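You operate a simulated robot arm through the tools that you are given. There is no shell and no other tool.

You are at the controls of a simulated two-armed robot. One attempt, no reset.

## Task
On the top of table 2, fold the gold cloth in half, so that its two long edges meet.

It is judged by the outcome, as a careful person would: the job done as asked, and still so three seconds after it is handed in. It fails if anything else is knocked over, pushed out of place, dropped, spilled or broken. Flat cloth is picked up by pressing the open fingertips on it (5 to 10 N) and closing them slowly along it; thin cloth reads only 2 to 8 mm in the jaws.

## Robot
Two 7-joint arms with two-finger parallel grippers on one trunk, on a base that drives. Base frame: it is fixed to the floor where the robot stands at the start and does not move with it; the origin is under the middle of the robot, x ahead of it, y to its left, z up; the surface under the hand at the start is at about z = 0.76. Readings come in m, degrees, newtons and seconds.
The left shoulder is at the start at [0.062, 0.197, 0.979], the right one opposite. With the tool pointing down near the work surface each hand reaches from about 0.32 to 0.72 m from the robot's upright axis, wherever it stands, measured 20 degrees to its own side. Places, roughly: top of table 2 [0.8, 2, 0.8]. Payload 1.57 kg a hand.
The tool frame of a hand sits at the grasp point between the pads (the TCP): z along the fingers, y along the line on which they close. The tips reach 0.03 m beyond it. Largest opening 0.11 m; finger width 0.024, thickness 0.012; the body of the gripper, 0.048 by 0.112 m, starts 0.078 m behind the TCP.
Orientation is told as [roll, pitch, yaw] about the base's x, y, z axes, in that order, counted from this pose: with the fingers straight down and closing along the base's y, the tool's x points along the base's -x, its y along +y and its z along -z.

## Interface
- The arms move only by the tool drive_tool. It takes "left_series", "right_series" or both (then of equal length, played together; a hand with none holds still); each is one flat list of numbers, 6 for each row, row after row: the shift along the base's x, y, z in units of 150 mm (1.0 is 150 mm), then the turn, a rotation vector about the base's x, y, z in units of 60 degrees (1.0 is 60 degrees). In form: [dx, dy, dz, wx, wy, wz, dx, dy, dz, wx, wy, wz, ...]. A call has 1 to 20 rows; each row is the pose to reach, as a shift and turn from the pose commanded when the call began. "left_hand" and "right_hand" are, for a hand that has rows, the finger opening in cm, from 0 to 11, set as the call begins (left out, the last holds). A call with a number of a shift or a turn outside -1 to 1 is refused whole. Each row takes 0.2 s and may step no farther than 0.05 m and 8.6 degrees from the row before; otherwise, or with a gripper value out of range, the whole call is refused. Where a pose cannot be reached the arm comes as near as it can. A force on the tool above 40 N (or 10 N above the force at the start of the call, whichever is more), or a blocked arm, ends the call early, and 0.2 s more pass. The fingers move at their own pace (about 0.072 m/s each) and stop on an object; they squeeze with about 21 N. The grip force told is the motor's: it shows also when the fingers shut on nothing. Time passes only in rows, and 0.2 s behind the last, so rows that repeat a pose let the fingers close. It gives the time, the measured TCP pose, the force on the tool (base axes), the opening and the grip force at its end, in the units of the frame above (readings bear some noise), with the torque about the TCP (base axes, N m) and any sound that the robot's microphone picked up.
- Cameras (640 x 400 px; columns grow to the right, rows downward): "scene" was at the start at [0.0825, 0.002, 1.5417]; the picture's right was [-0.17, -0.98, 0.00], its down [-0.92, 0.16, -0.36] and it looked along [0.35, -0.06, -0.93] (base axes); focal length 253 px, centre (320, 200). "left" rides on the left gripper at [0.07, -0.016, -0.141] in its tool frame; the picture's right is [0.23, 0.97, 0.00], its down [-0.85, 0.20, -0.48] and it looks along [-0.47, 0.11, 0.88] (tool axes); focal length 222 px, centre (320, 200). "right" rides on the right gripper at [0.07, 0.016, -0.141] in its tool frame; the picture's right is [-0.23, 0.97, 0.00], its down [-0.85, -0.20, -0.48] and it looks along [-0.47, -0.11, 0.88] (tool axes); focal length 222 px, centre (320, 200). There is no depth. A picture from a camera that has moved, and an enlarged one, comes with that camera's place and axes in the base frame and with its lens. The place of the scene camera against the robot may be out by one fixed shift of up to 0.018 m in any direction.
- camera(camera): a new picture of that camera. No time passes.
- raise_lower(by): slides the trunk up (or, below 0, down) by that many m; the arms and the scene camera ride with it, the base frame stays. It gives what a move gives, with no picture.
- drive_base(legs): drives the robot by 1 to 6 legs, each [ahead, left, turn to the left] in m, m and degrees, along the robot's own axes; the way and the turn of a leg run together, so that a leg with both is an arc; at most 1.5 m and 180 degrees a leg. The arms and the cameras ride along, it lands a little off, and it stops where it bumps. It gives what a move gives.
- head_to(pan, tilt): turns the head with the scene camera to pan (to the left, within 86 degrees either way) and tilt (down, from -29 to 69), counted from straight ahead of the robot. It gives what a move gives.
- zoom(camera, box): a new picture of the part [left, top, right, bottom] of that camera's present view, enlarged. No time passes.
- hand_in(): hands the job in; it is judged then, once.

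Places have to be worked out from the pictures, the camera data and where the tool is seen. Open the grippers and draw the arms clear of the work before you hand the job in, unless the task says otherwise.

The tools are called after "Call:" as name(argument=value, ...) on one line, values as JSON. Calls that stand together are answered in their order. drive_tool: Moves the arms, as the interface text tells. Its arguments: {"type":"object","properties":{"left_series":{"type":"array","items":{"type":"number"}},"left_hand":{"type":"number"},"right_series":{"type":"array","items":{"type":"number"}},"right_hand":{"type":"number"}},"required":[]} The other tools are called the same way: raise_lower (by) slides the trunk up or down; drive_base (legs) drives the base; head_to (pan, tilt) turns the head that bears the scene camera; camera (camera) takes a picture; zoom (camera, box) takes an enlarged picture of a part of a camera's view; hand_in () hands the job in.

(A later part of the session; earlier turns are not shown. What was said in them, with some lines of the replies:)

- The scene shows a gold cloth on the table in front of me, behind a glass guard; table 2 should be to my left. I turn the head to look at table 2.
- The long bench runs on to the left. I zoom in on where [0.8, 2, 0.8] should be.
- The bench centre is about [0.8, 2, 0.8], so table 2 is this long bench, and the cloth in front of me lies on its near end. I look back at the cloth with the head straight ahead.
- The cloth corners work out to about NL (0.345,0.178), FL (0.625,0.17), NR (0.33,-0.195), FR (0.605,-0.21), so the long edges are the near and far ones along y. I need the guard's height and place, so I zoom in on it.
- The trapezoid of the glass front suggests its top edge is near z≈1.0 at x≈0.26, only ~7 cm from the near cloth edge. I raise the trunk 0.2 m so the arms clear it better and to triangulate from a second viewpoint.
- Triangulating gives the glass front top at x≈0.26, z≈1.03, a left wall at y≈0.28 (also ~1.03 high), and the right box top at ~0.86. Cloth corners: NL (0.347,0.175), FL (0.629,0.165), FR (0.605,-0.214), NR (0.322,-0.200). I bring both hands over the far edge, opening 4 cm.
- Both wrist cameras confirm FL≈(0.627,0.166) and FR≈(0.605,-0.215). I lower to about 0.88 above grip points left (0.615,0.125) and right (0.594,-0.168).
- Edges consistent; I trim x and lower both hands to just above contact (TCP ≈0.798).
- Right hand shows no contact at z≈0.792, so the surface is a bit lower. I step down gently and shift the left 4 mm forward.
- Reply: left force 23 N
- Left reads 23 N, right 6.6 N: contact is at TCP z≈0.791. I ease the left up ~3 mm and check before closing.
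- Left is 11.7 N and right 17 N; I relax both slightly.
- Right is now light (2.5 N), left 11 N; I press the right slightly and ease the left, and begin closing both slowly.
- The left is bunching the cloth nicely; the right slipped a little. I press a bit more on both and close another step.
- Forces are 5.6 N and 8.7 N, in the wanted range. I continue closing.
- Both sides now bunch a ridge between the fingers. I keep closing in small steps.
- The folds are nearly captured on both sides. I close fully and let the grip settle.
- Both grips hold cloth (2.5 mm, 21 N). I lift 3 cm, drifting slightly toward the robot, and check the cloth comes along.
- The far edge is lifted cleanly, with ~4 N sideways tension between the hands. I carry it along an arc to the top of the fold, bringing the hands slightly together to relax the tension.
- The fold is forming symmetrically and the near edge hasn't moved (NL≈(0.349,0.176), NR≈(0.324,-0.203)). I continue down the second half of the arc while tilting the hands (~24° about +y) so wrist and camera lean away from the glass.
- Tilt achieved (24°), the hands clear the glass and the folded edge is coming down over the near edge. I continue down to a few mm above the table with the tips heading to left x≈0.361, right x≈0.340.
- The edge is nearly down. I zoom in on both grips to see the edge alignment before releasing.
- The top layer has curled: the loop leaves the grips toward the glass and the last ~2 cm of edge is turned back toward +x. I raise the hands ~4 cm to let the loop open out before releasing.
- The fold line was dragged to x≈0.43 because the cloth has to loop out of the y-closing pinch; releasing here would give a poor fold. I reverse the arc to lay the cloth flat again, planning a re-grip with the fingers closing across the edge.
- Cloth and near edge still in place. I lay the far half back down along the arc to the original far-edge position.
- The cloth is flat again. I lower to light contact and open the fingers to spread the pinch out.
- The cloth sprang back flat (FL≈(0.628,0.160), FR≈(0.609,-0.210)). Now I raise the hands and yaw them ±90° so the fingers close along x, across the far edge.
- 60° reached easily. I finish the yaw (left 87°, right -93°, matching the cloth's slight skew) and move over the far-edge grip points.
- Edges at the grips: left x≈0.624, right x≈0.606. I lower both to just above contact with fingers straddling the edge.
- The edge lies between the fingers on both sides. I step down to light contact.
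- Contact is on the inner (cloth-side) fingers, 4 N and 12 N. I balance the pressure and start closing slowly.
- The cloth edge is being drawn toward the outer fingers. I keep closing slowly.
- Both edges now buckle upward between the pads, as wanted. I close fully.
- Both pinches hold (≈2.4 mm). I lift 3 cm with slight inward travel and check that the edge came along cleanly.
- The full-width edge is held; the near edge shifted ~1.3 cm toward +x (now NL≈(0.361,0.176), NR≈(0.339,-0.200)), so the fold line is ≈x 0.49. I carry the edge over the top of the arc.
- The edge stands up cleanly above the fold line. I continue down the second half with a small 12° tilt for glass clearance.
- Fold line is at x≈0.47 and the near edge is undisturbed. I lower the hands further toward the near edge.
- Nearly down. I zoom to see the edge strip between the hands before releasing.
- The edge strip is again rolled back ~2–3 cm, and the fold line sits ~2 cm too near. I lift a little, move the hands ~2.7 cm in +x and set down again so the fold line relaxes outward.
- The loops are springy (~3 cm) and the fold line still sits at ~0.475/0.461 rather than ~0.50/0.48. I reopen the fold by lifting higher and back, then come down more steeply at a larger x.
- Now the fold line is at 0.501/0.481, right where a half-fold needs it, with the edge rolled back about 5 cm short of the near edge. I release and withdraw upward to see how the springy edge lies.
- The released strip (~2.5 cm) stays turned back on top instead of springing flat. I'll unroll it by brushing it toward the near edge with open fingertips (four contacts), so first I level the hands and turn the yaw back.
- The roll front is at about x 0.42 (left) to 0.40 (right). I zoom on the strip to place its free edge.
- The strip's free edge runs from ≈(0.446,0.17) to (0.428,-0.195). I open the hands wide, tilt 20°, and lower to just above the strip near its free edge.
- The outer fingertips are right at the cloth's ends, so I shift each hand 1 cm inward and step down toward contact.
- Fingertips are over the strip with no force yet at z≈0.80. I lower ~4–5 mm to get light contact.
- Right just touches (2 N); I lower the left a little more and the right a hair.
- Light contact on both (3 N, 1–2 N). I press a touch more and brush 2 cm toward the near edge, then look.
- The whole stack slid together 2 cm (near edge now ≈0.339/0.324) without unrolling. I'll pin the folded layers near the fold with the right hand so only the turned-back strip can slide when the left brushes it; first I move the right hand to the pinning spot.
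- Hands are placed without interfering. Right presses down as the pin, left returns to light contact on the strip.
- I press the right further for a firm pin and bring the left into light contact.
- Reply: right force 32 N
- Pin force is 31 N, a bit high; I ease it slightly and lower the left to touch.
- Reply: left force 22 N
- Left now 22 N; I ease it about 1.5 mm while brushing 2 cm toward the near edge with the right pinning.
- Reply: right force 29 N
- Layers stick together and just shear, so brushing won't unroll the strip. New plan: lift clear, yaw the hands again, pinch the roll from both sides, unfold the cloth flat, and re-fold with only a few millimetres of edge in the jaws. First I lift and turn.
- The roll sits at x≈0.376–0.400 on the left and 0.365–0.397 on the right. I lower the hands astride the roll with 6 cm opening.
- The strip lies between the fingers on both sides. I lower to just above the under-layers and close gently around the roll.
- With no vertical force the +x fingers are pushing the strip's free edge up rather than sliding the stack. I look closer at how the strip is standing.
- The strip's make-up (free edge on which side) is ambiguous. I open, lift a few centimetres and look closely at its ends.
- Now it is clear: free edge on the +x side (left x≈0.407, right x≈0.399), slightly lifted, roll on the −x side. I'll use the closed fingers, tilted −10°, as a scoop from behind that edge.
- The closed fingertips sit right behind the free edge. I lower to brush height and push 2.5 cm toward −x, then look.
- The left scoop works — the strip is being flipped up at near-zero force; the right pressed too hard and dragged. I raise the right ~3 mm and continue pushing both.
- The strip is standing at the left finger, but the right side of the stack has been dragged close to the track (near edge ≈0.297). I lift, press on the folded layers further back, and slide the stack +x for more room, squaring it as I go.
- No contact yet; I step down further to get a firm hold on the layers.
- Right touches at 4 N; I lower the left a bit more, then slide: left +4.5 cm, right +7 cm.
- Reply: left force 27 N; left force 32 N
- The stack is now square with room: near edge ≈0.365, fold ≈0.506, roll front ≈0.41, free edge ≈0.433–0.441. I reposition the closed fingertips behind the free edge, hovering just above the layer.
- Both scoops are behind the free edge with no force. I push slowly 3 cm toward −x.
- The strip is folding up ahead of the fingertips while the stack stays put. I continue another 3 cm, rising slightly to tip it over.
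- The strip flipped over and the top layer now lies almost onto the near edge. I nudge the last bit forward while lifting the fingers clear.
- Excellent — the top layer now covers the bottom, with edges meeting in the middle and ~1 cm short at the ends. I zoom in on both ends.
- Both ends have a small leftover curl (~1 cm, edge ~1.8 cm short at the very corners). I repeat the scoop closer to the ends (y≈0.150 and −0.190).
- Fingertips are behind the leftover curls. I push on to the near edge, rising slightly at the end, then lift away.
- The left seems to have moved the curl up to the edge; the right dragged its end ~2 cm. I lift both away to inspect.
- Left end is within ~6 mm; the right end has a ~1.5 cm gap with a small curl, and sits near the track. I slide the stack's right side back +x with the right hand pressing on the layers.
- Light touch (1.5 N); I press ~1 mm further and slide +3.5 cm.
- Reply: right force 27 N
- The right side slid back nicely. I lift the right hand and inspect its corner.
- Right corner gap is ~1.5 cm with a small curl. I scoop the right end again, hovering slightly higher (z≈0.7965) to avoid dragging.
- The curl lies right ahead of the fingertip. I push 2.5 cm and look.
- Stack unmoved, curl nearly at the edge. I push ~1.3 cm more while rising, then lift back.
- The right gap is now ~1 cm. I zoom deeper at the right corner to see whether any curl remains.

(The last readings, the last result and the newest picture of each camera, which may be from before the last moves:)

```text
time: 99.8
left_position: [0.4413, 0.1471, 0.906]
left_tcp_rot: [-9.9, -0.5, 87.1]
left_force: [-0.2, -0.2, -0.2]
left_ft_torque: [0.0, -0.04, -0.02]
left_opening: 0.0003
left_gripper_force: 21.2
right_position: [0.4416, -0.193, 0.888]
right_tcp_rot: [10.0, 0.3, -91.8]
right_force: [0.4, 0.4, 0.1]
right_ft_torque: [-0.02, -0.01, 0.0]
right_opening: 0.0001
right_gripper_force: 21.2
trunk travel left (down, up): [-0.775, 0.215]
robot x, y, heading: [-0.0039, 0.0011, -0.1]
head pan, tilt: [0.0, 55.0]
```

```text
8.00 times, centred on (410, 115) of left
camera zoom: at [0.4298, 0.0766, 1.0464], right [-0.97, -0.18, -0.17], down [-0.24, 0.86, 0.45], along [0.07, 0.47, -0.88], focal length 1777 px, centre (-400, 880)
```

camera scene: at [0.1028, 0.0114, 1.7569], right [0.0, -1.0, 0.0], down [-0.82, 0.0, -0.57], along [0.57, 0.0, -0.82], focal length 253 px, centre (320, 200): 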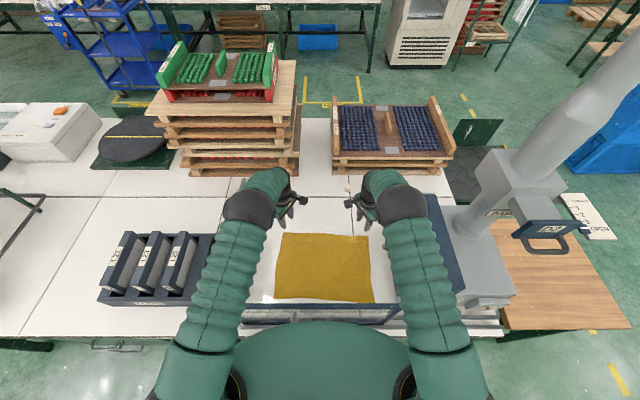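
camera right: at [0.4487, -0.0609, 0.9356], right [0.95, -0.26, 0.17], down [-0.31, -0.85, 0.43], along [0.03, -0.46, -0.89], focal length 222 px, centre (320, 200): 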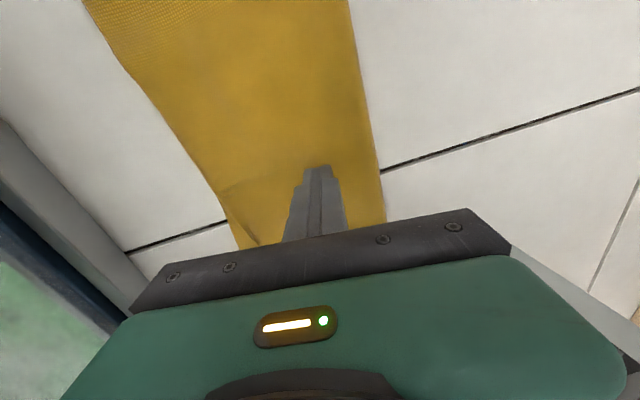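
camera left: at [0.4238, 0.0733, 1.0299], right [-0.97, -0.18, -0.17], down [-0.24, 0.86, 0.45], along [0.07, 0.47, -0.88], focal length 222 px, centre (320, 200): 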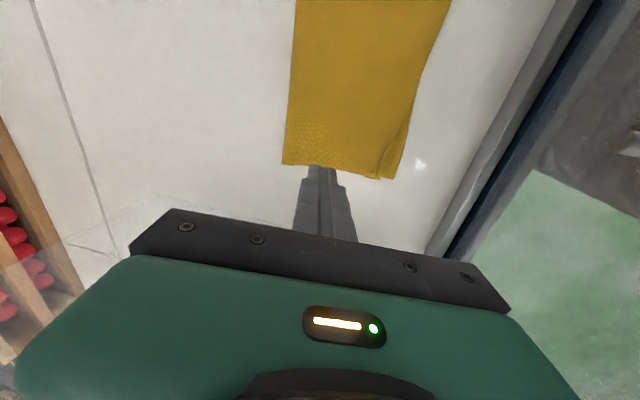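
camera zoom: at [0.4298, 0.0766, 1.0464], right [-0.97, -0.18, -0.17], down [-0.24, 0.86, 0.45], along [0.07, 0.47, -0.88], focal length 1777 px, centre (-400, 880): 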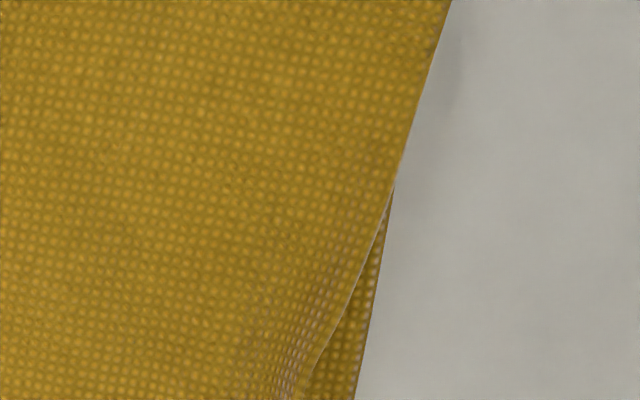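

Only small ripples keep the corner edges ~1 cm short. I level the hands and pat both corners straight down to flatten them outward.

Call:
drive_tool(left_series=[-0.15, 0.01, -0.1, 0, 0.08, 0, -0.3, 0.02, -0.25, 0, 0.167, 0, -0.46, 0.033, -0.4, 0, 0.167, 0, -0.46, 0.033, -0.6, 0, 0.167, 0, -0.46, 0.033, -0.707, 0, 0.167, 0, -0.46, 0.033, -0.735, 0, 0.167, 0], right_series=[-0.1, 0, -0.1, 0, 0.08, 0, -0.2, -0.01, -0.2, 0, 0.167, 0, -0.324, -0.013, -0.35, 0, 0.167, 0, -0.324, -0.013, -0.48, 0, 0.167, 0, -0.324, -0.013, -0.587, 0, 0.167, 0, -0.324, -0.013, -0.615, 0, 0.167, 0])

Call:
drive_tool(left_series=[0, 0, -0.012, 0, 0, 0, 0, 0, -0.022, 0, 0, 0], right_series=[0, 0, -0.012, 0, 0, 0, 0, 0, -0.022, 0, 0, 0])

```text
time: 101.2
left_position: [0.3711, 0.1529, 0.7962]
left_tcp_rot: [0.1, 0.0, 87.1]
left_force: [-0.1, 0.1, 0.5]
left_ft_torque: [-0.01, -0.01, 0.01]
left_opening: 0.0001
left_gripper_force: 20.6
right_position: [0.3935, -0.1968, 0.795]
right_tcp_rot: [0.0, 0.0, -91.7]
right_force: [0.0, 0.3, -0.2]
right_ft_torque: [0.03, 0.0, 0.02]
right_opening: 0.0002
right_gripper_force: 20.6
trunk travel left (down, up): [-0.775, 0.215]
robot x, y, heading: [0.0037, 0.0003, 0.1]
head pan, tilt: [0.0, 55.0]
```

```text
time: 101.8
left_position: [0.3704, 0.154, 0.7942]
left_tcp_rot: [0.0, -0.1, 87.0]
left_force: [-1.1, -1.1, 0.1]
left_ft_torque: [0.02, -0.01, 0.0]
left_opening: 0.0
left_gripper_force: 20.4
right_position: [0.3935, -0.1965, 0.7927]
right_tcp_rot: [0.0, -0.1, -91.8]
right_force: [1.3, -2.7, 6.4]
right_ft_torque: [-0.05, -0.04, 0.01]
right_opening: 0.0
right_gripper_force: 20.8
trunk travel left (down, up): [-0.775, 0.215]
robot x, y, heading: [-0.0001, 0.0046, 0.1]
head pan, tilt: [0.0, 55.0]
```

Right pats at 6 N; I lower the left a little more, then lift both and move them clear to inspect.

Call:
drive_tool(left_series=[0, 0, -0.01, 0, 0, 0, 0, 0, -0.018, 0, 0, 0], right_series=[0, 0, 0, 0, 0, 0, 0, 0, 0, 0, 0, 0])

Call:
drive_tool(left_series=[0, 0, 0.15, 0, 0, 0, 0.05, 0, 0.4, 0, 0, 0, 0.3, 0, 0.6, 0, 0, 0, 0.5, 0, 0.75, 0, 0, 0, 0.5, 0, 0.75, 0, 0, 0], right_series=[0, 0, 0.15, 0, 0, 0, 0.05, 0, 0.4, 0, 0, 0, 0.3, 0, 0.6, 0, 0, 0, 0.5, 0, 0.75, 0, 0, 0, 0.5, 0, 0.75, 0, 0, 0])

Call:
zoom(camera="right", box=[140, 40, 340, 210])

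Call:
zoom(camera="left", box=[300, 40, 500, 210])

Call:
zoom(camera="scene", box=[260, 250, 400, 320])

```text
time: 102.4
left_position: [0.3705, 0.1528, 0.7914]
left_tcp_rot: [-0.2, -0.1, 87.2]
left_force: [0.5, 6.7, 27.3]
left_ft_torque: [0.13, 0.05, -0.05]
left_opening: 0.0
left_gripper_force: 21.4
right_position: [0.3909, -0.1958, 0.7939]
right_tcp_rot: [0.0, -0.1, -91.8]
right_force: [1.0, 0.1, 0.4]
right_ft_torque: [-0.04, -0.02, -0.02]
right_opening: 0.0002
right_gripper_force: 21.4
trunk travel left (down, up): [-0.775, 0.215]
robot x, y, heading: [-0.0012, -0.0012, -0.1]
head pan, tilt: [0.0, 55.0]
```

```text
time: 103.6
left_position: [0.4474, 0.1535, 0.9015]
left_tcp_rot: [0.0, 0.0, 87.0]
left_force: [0.6, 0.2, -0.5]
left_ft_torque: [0.02, 0.04, 0.01]
left_opening: 0.0001
left_gripper_force: 20.6
right_position: [0.4653, -0.1978, 0.902]
right_tcp_rot: [0.0, 0.0, -91.8]
right_force: [-0.2, -0.5, 0.5]
right_ft_torque: [-0.01, -0.03, 0.02]
right_opening: 0.0
right_gripper_force: 20.7
trunk travel left (down, up): [-0.775, 0.215]
robot x, y, heading: [0.0013, -0.0023, -0.0]
head pan, tilt: [0.0, 55.0]
```

```text
2.35 times, centred on (240, 125) of right
camera zoom: at [0.4837, -0.1273, 1.0442], right [0.97, -0.26, 0.0], down [-0.23, -0.85, 0.48], along [-0.12, -0.46, -0.88], focal length 523 px, centre (508, 376)
```

zoom: 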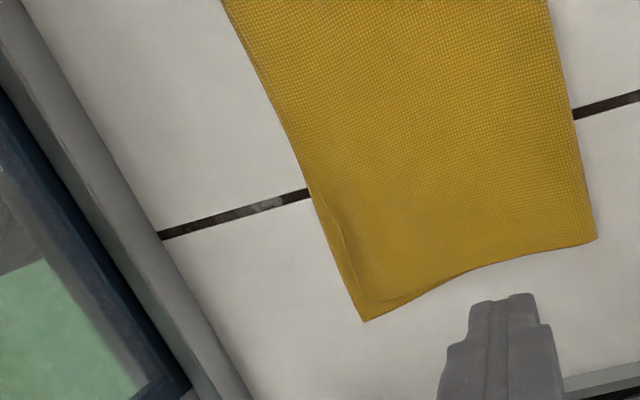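

```text
2.35 times, centred on (400, 125) of left
camera zoom: at [0.4595, 0.0822, 1.0427], right [-0.98, -0.18, 0.0], down [-0.15, 0.86, 0.48], along [-0.08, 0.47, -0.88], focal length 523 px, centre (132, 376)
```

zoom: 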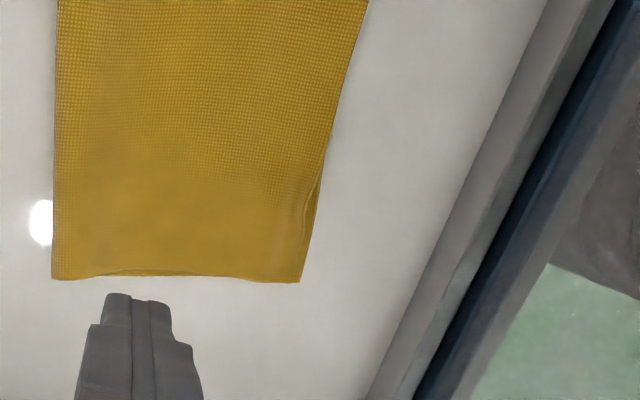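

```text
4.57 times, centred on (330, 285) of scene
camera zoom: at [0.0999, 0.0116, 1.7572], right [0.0, -1.0, 0.0], down [-0.82, 0.0, -0.57], along [0.57, 0.0, -0.82], focal length 1158 px, centre (274, -189)
```

zoom: 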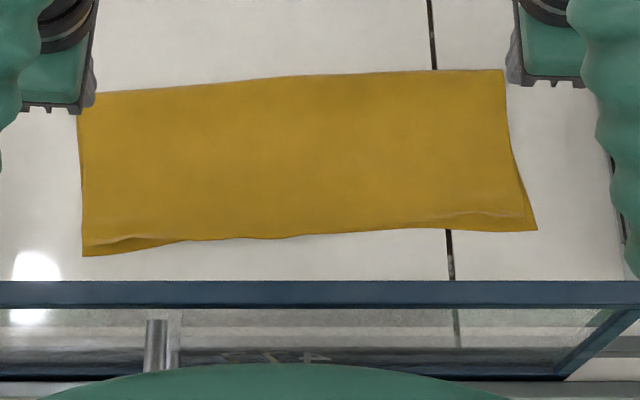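

Both ends now lie within about a centimetre and the long edges meet along the middle. I open the grippers and raise the hands clear of the cloth.

Call:
drive_tool(left_series=[0, 0, 0.25, 0, 0, 0, 0, 0, 0.5, 0, 0, 0, 0, 0, 0.75, 0, 0, 0, 0, 0, 1.0, 0, 0, 0, 0, 0, 1.0, 0, 0, 0], right_series=[0, 0, 0.25, 0, 0, 0, 0, 0, 0.5, 0, 0, 0, 0, 0, 0.75, 0, 0, 0, 0, 0, 1.0, 0, 0, 0, 0, 0, 1.0, 0, 0, 0], left_hand=6, right_hand=6)

Call:
raise_lower(by=0.15)

Call:
camera(camera="scene")

Call:
zoom(camera="scene", box=[250, 240, 400, 330])

Call:
camera(camera="left")

Call:
camera(camera="right")

```text
time: 104.8
left_position: [0.4468, 0.1548, 1.0523]
left_tcp_rot: [0.0, -0.1, 86.9]
left_force: [-0.4, 0.4, 0.2]
left_ft_torque: [0.01, 0.02, -0.02]
left_opening: 0.0599
left_gripper_force: 0.0
right_position: [0.471, -0.1999, 1.0544]
right_tcp_rot: [-0.2, -0.1, -91.9]
right_force: [0.1, -0.1, 0.1]
right_ft_torque: [0.01, 0.04, -0.01]
right_opening: 0.0601
right_gripper_force: 0.1
trunk travel left (down, up): [-0.775, 0.215]
robot x, y, heading: [-0.002, 0.0012, 0.2]
head pan, tilt: [0.0, 55.0]
```

```text
time: 106.5
left_position: [0.4468, 0.1541, 1.2026]
left_tcp_rot: [0.1, -0.2, 87.1]
left_force: [-0.4, -0.1, 0.3]
left_ft_torque: [0.03, 0.0, -0.02]
left_opening: 0.0601
left_gripper_force: 0.1
right_position: [0.4717, -0.2003, 1.2034]
right_tcp_rot: [-0.2, 0.0, -91.9]
right_force: [-0.1, 0.8, 0.3]
right_ft_torque: [0.0, -0.01, 0.01]
right_opening: 0.06
right_gripper_force: 0.0
trunk travel left (down, up): [-0.925, 0.065]
robot x, y, heading: [0.0001, 0.0015, -0.3]
head pan, tilt: [0.0, 55.0]
```

```text
taken
camera scene: at [0.1009, 0.0114, 1.9071], right [0.0, -1.0, 0.0], down [-0.82, 0.0, -0.57], along [0.57, 0.0, -0.82], focal length 253 px, centre (320, 200)
```

scene: 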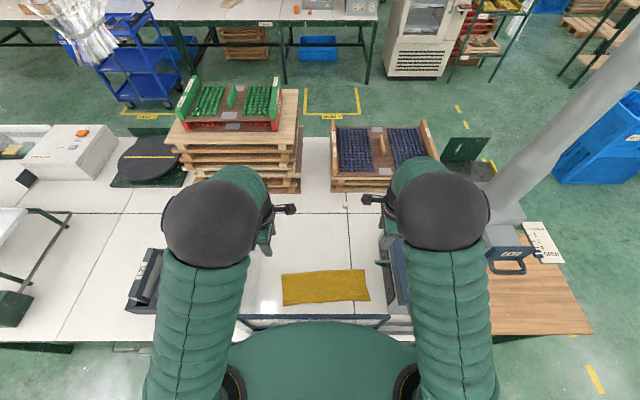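

```text
4.27 times, centred on (325, 285) of scene
camera zoom: at [0.1009, 0.0114, 1.9071], right [0.0, -1.0, 0.0], down [-0.82, 0.0, -0.57], along [0.57, 0.0, -0.82], focal length 1081 px, centre (299, -163)
```

zoom: 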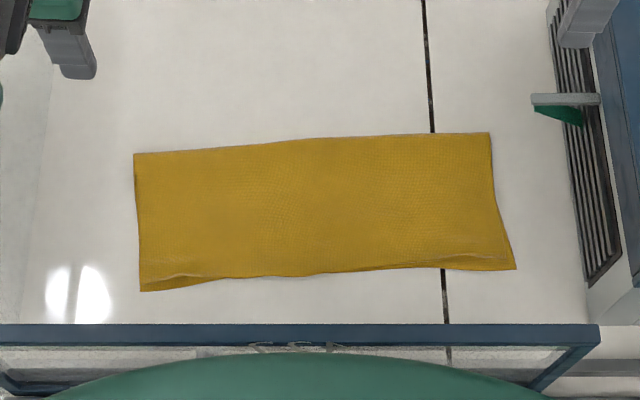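

```text
taken
camera left: at [0.4595, 0.0831, 1.3436], right [-0.98, -0.18, 0.0], down [-0.15, 0.86, 0.48], along [-0.09, 0.47, -0.88], focal length 222 px, centre (320, 200)
```

left: 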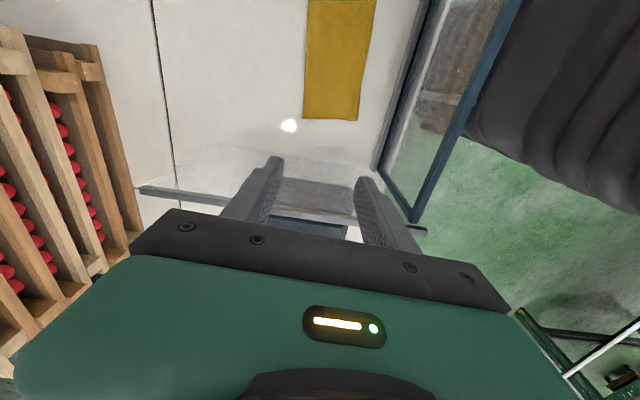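

```text
taken
camera right: at [0.4884, -0.1305, 1.3465], right [0.97, -0.26, 0.0], down [-0.23, -0.85, 0.48], along [-0.12, -0.46, -0.88], focal length 222 px, centre (320, 200)
```

right: 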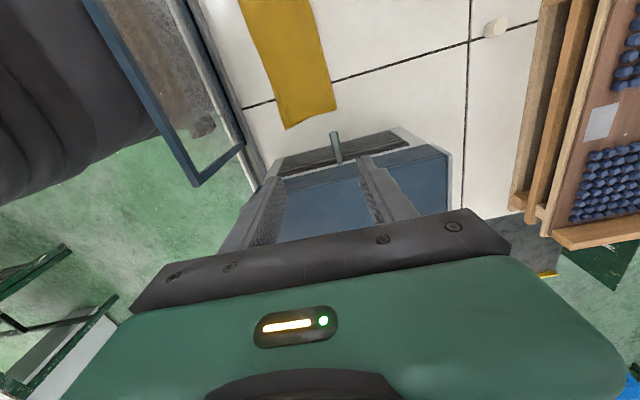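

The cloth is folded in half with nothing else disturbed. One last close look at the near-edge corners before handing in.

Call:
zoom(camera="scene", box=[278, 292, 328, 317])

Call:
zoom(camera="scene", box=[328, 285, 378, 312])

Call:
zoom(camera="left", box=[290, 0, 390, 130])

```text
12.80 times, centred on (303, 304) of scene
camera zoom: at [0.1009, 0.0114, 1.9071], right [0.0, -1.0, 0.0], down [-0.82, 0.0, -0.57], along [0.57, 0.0, -0.82], focal length 3243 px, centre (538, -1138)
```

zoom: 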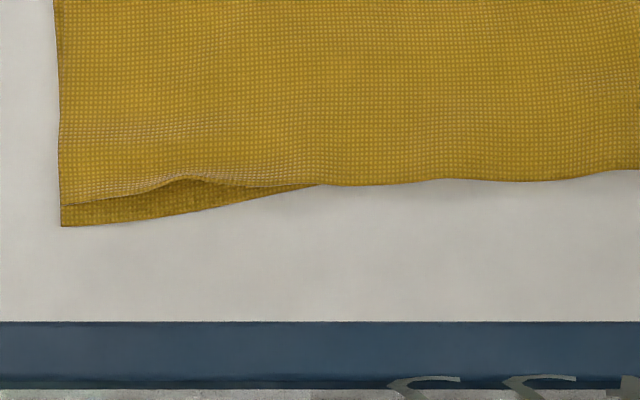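

```text
12.80 times, centred on (353, 298) of scene
camera zoom: at [0.1009, 0.0114, 1.9071], right [0.0, -1.0, 0.0], down [-0.82, 0.0, -0.57], along [0.57, 0.0, -0.82], focal length 3243 px, centre (-102, -1061)
```

zoom: 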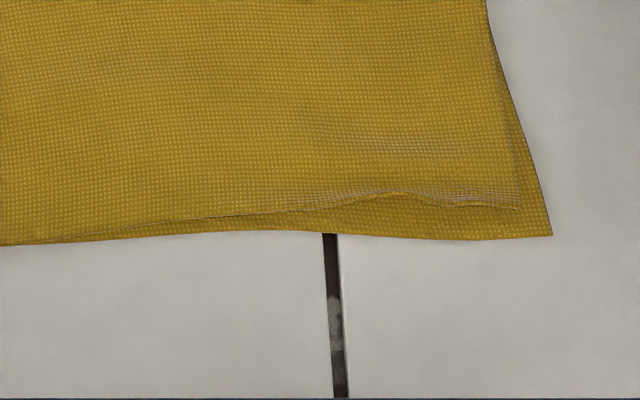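

```text
3.08 times, centred on (340, 65) of left
camera zoom: at [0.4595, 0.0831, 1.3436], right [-0.98, -0.18, 0.0], down [-0.15, 0.86, 0.48], along [-0.09, 0.47, -0.88], focal length 684 px, centre (258, 615)
```

zoom: 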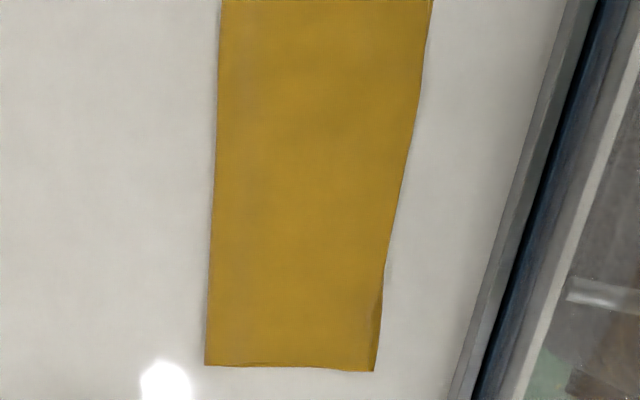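

The top layer's long edge lies on the bottom one: flush through the middle, and about 1–1.7 cm short near the two ends. The cloth is lying still, the grippers are open and the arms are clear, so I hand the job in.

Call:
hand_in()

```text
The job is handed in.
```

The gold cloth on table 2 is folded in half along its length, with one long edge laid over the other, and the job is handed in.

- **Fit:** the two long edges sit together along the middle. Near each end the top edge is short of the bottom one, by up to about 1.3 cm on the left and 1.7 cm on the right, where small ripples remain.
- **Position:** the cloth slid a few centimetres and turned a few degrees while I worked, so it is not exactly where it started. It is still flat on the table top and clear of the glass front.
- **Surroundings:** nothing else looked moved or knocked over in the last pictures. The grippers are open and the arms are raised clear.

The first fold left the edge strip curled back on itself. I unfolded the cloth, gripped it again across the edge and refolded it, then flipped the remaining curl over with closed fingertips and patted the corners down.
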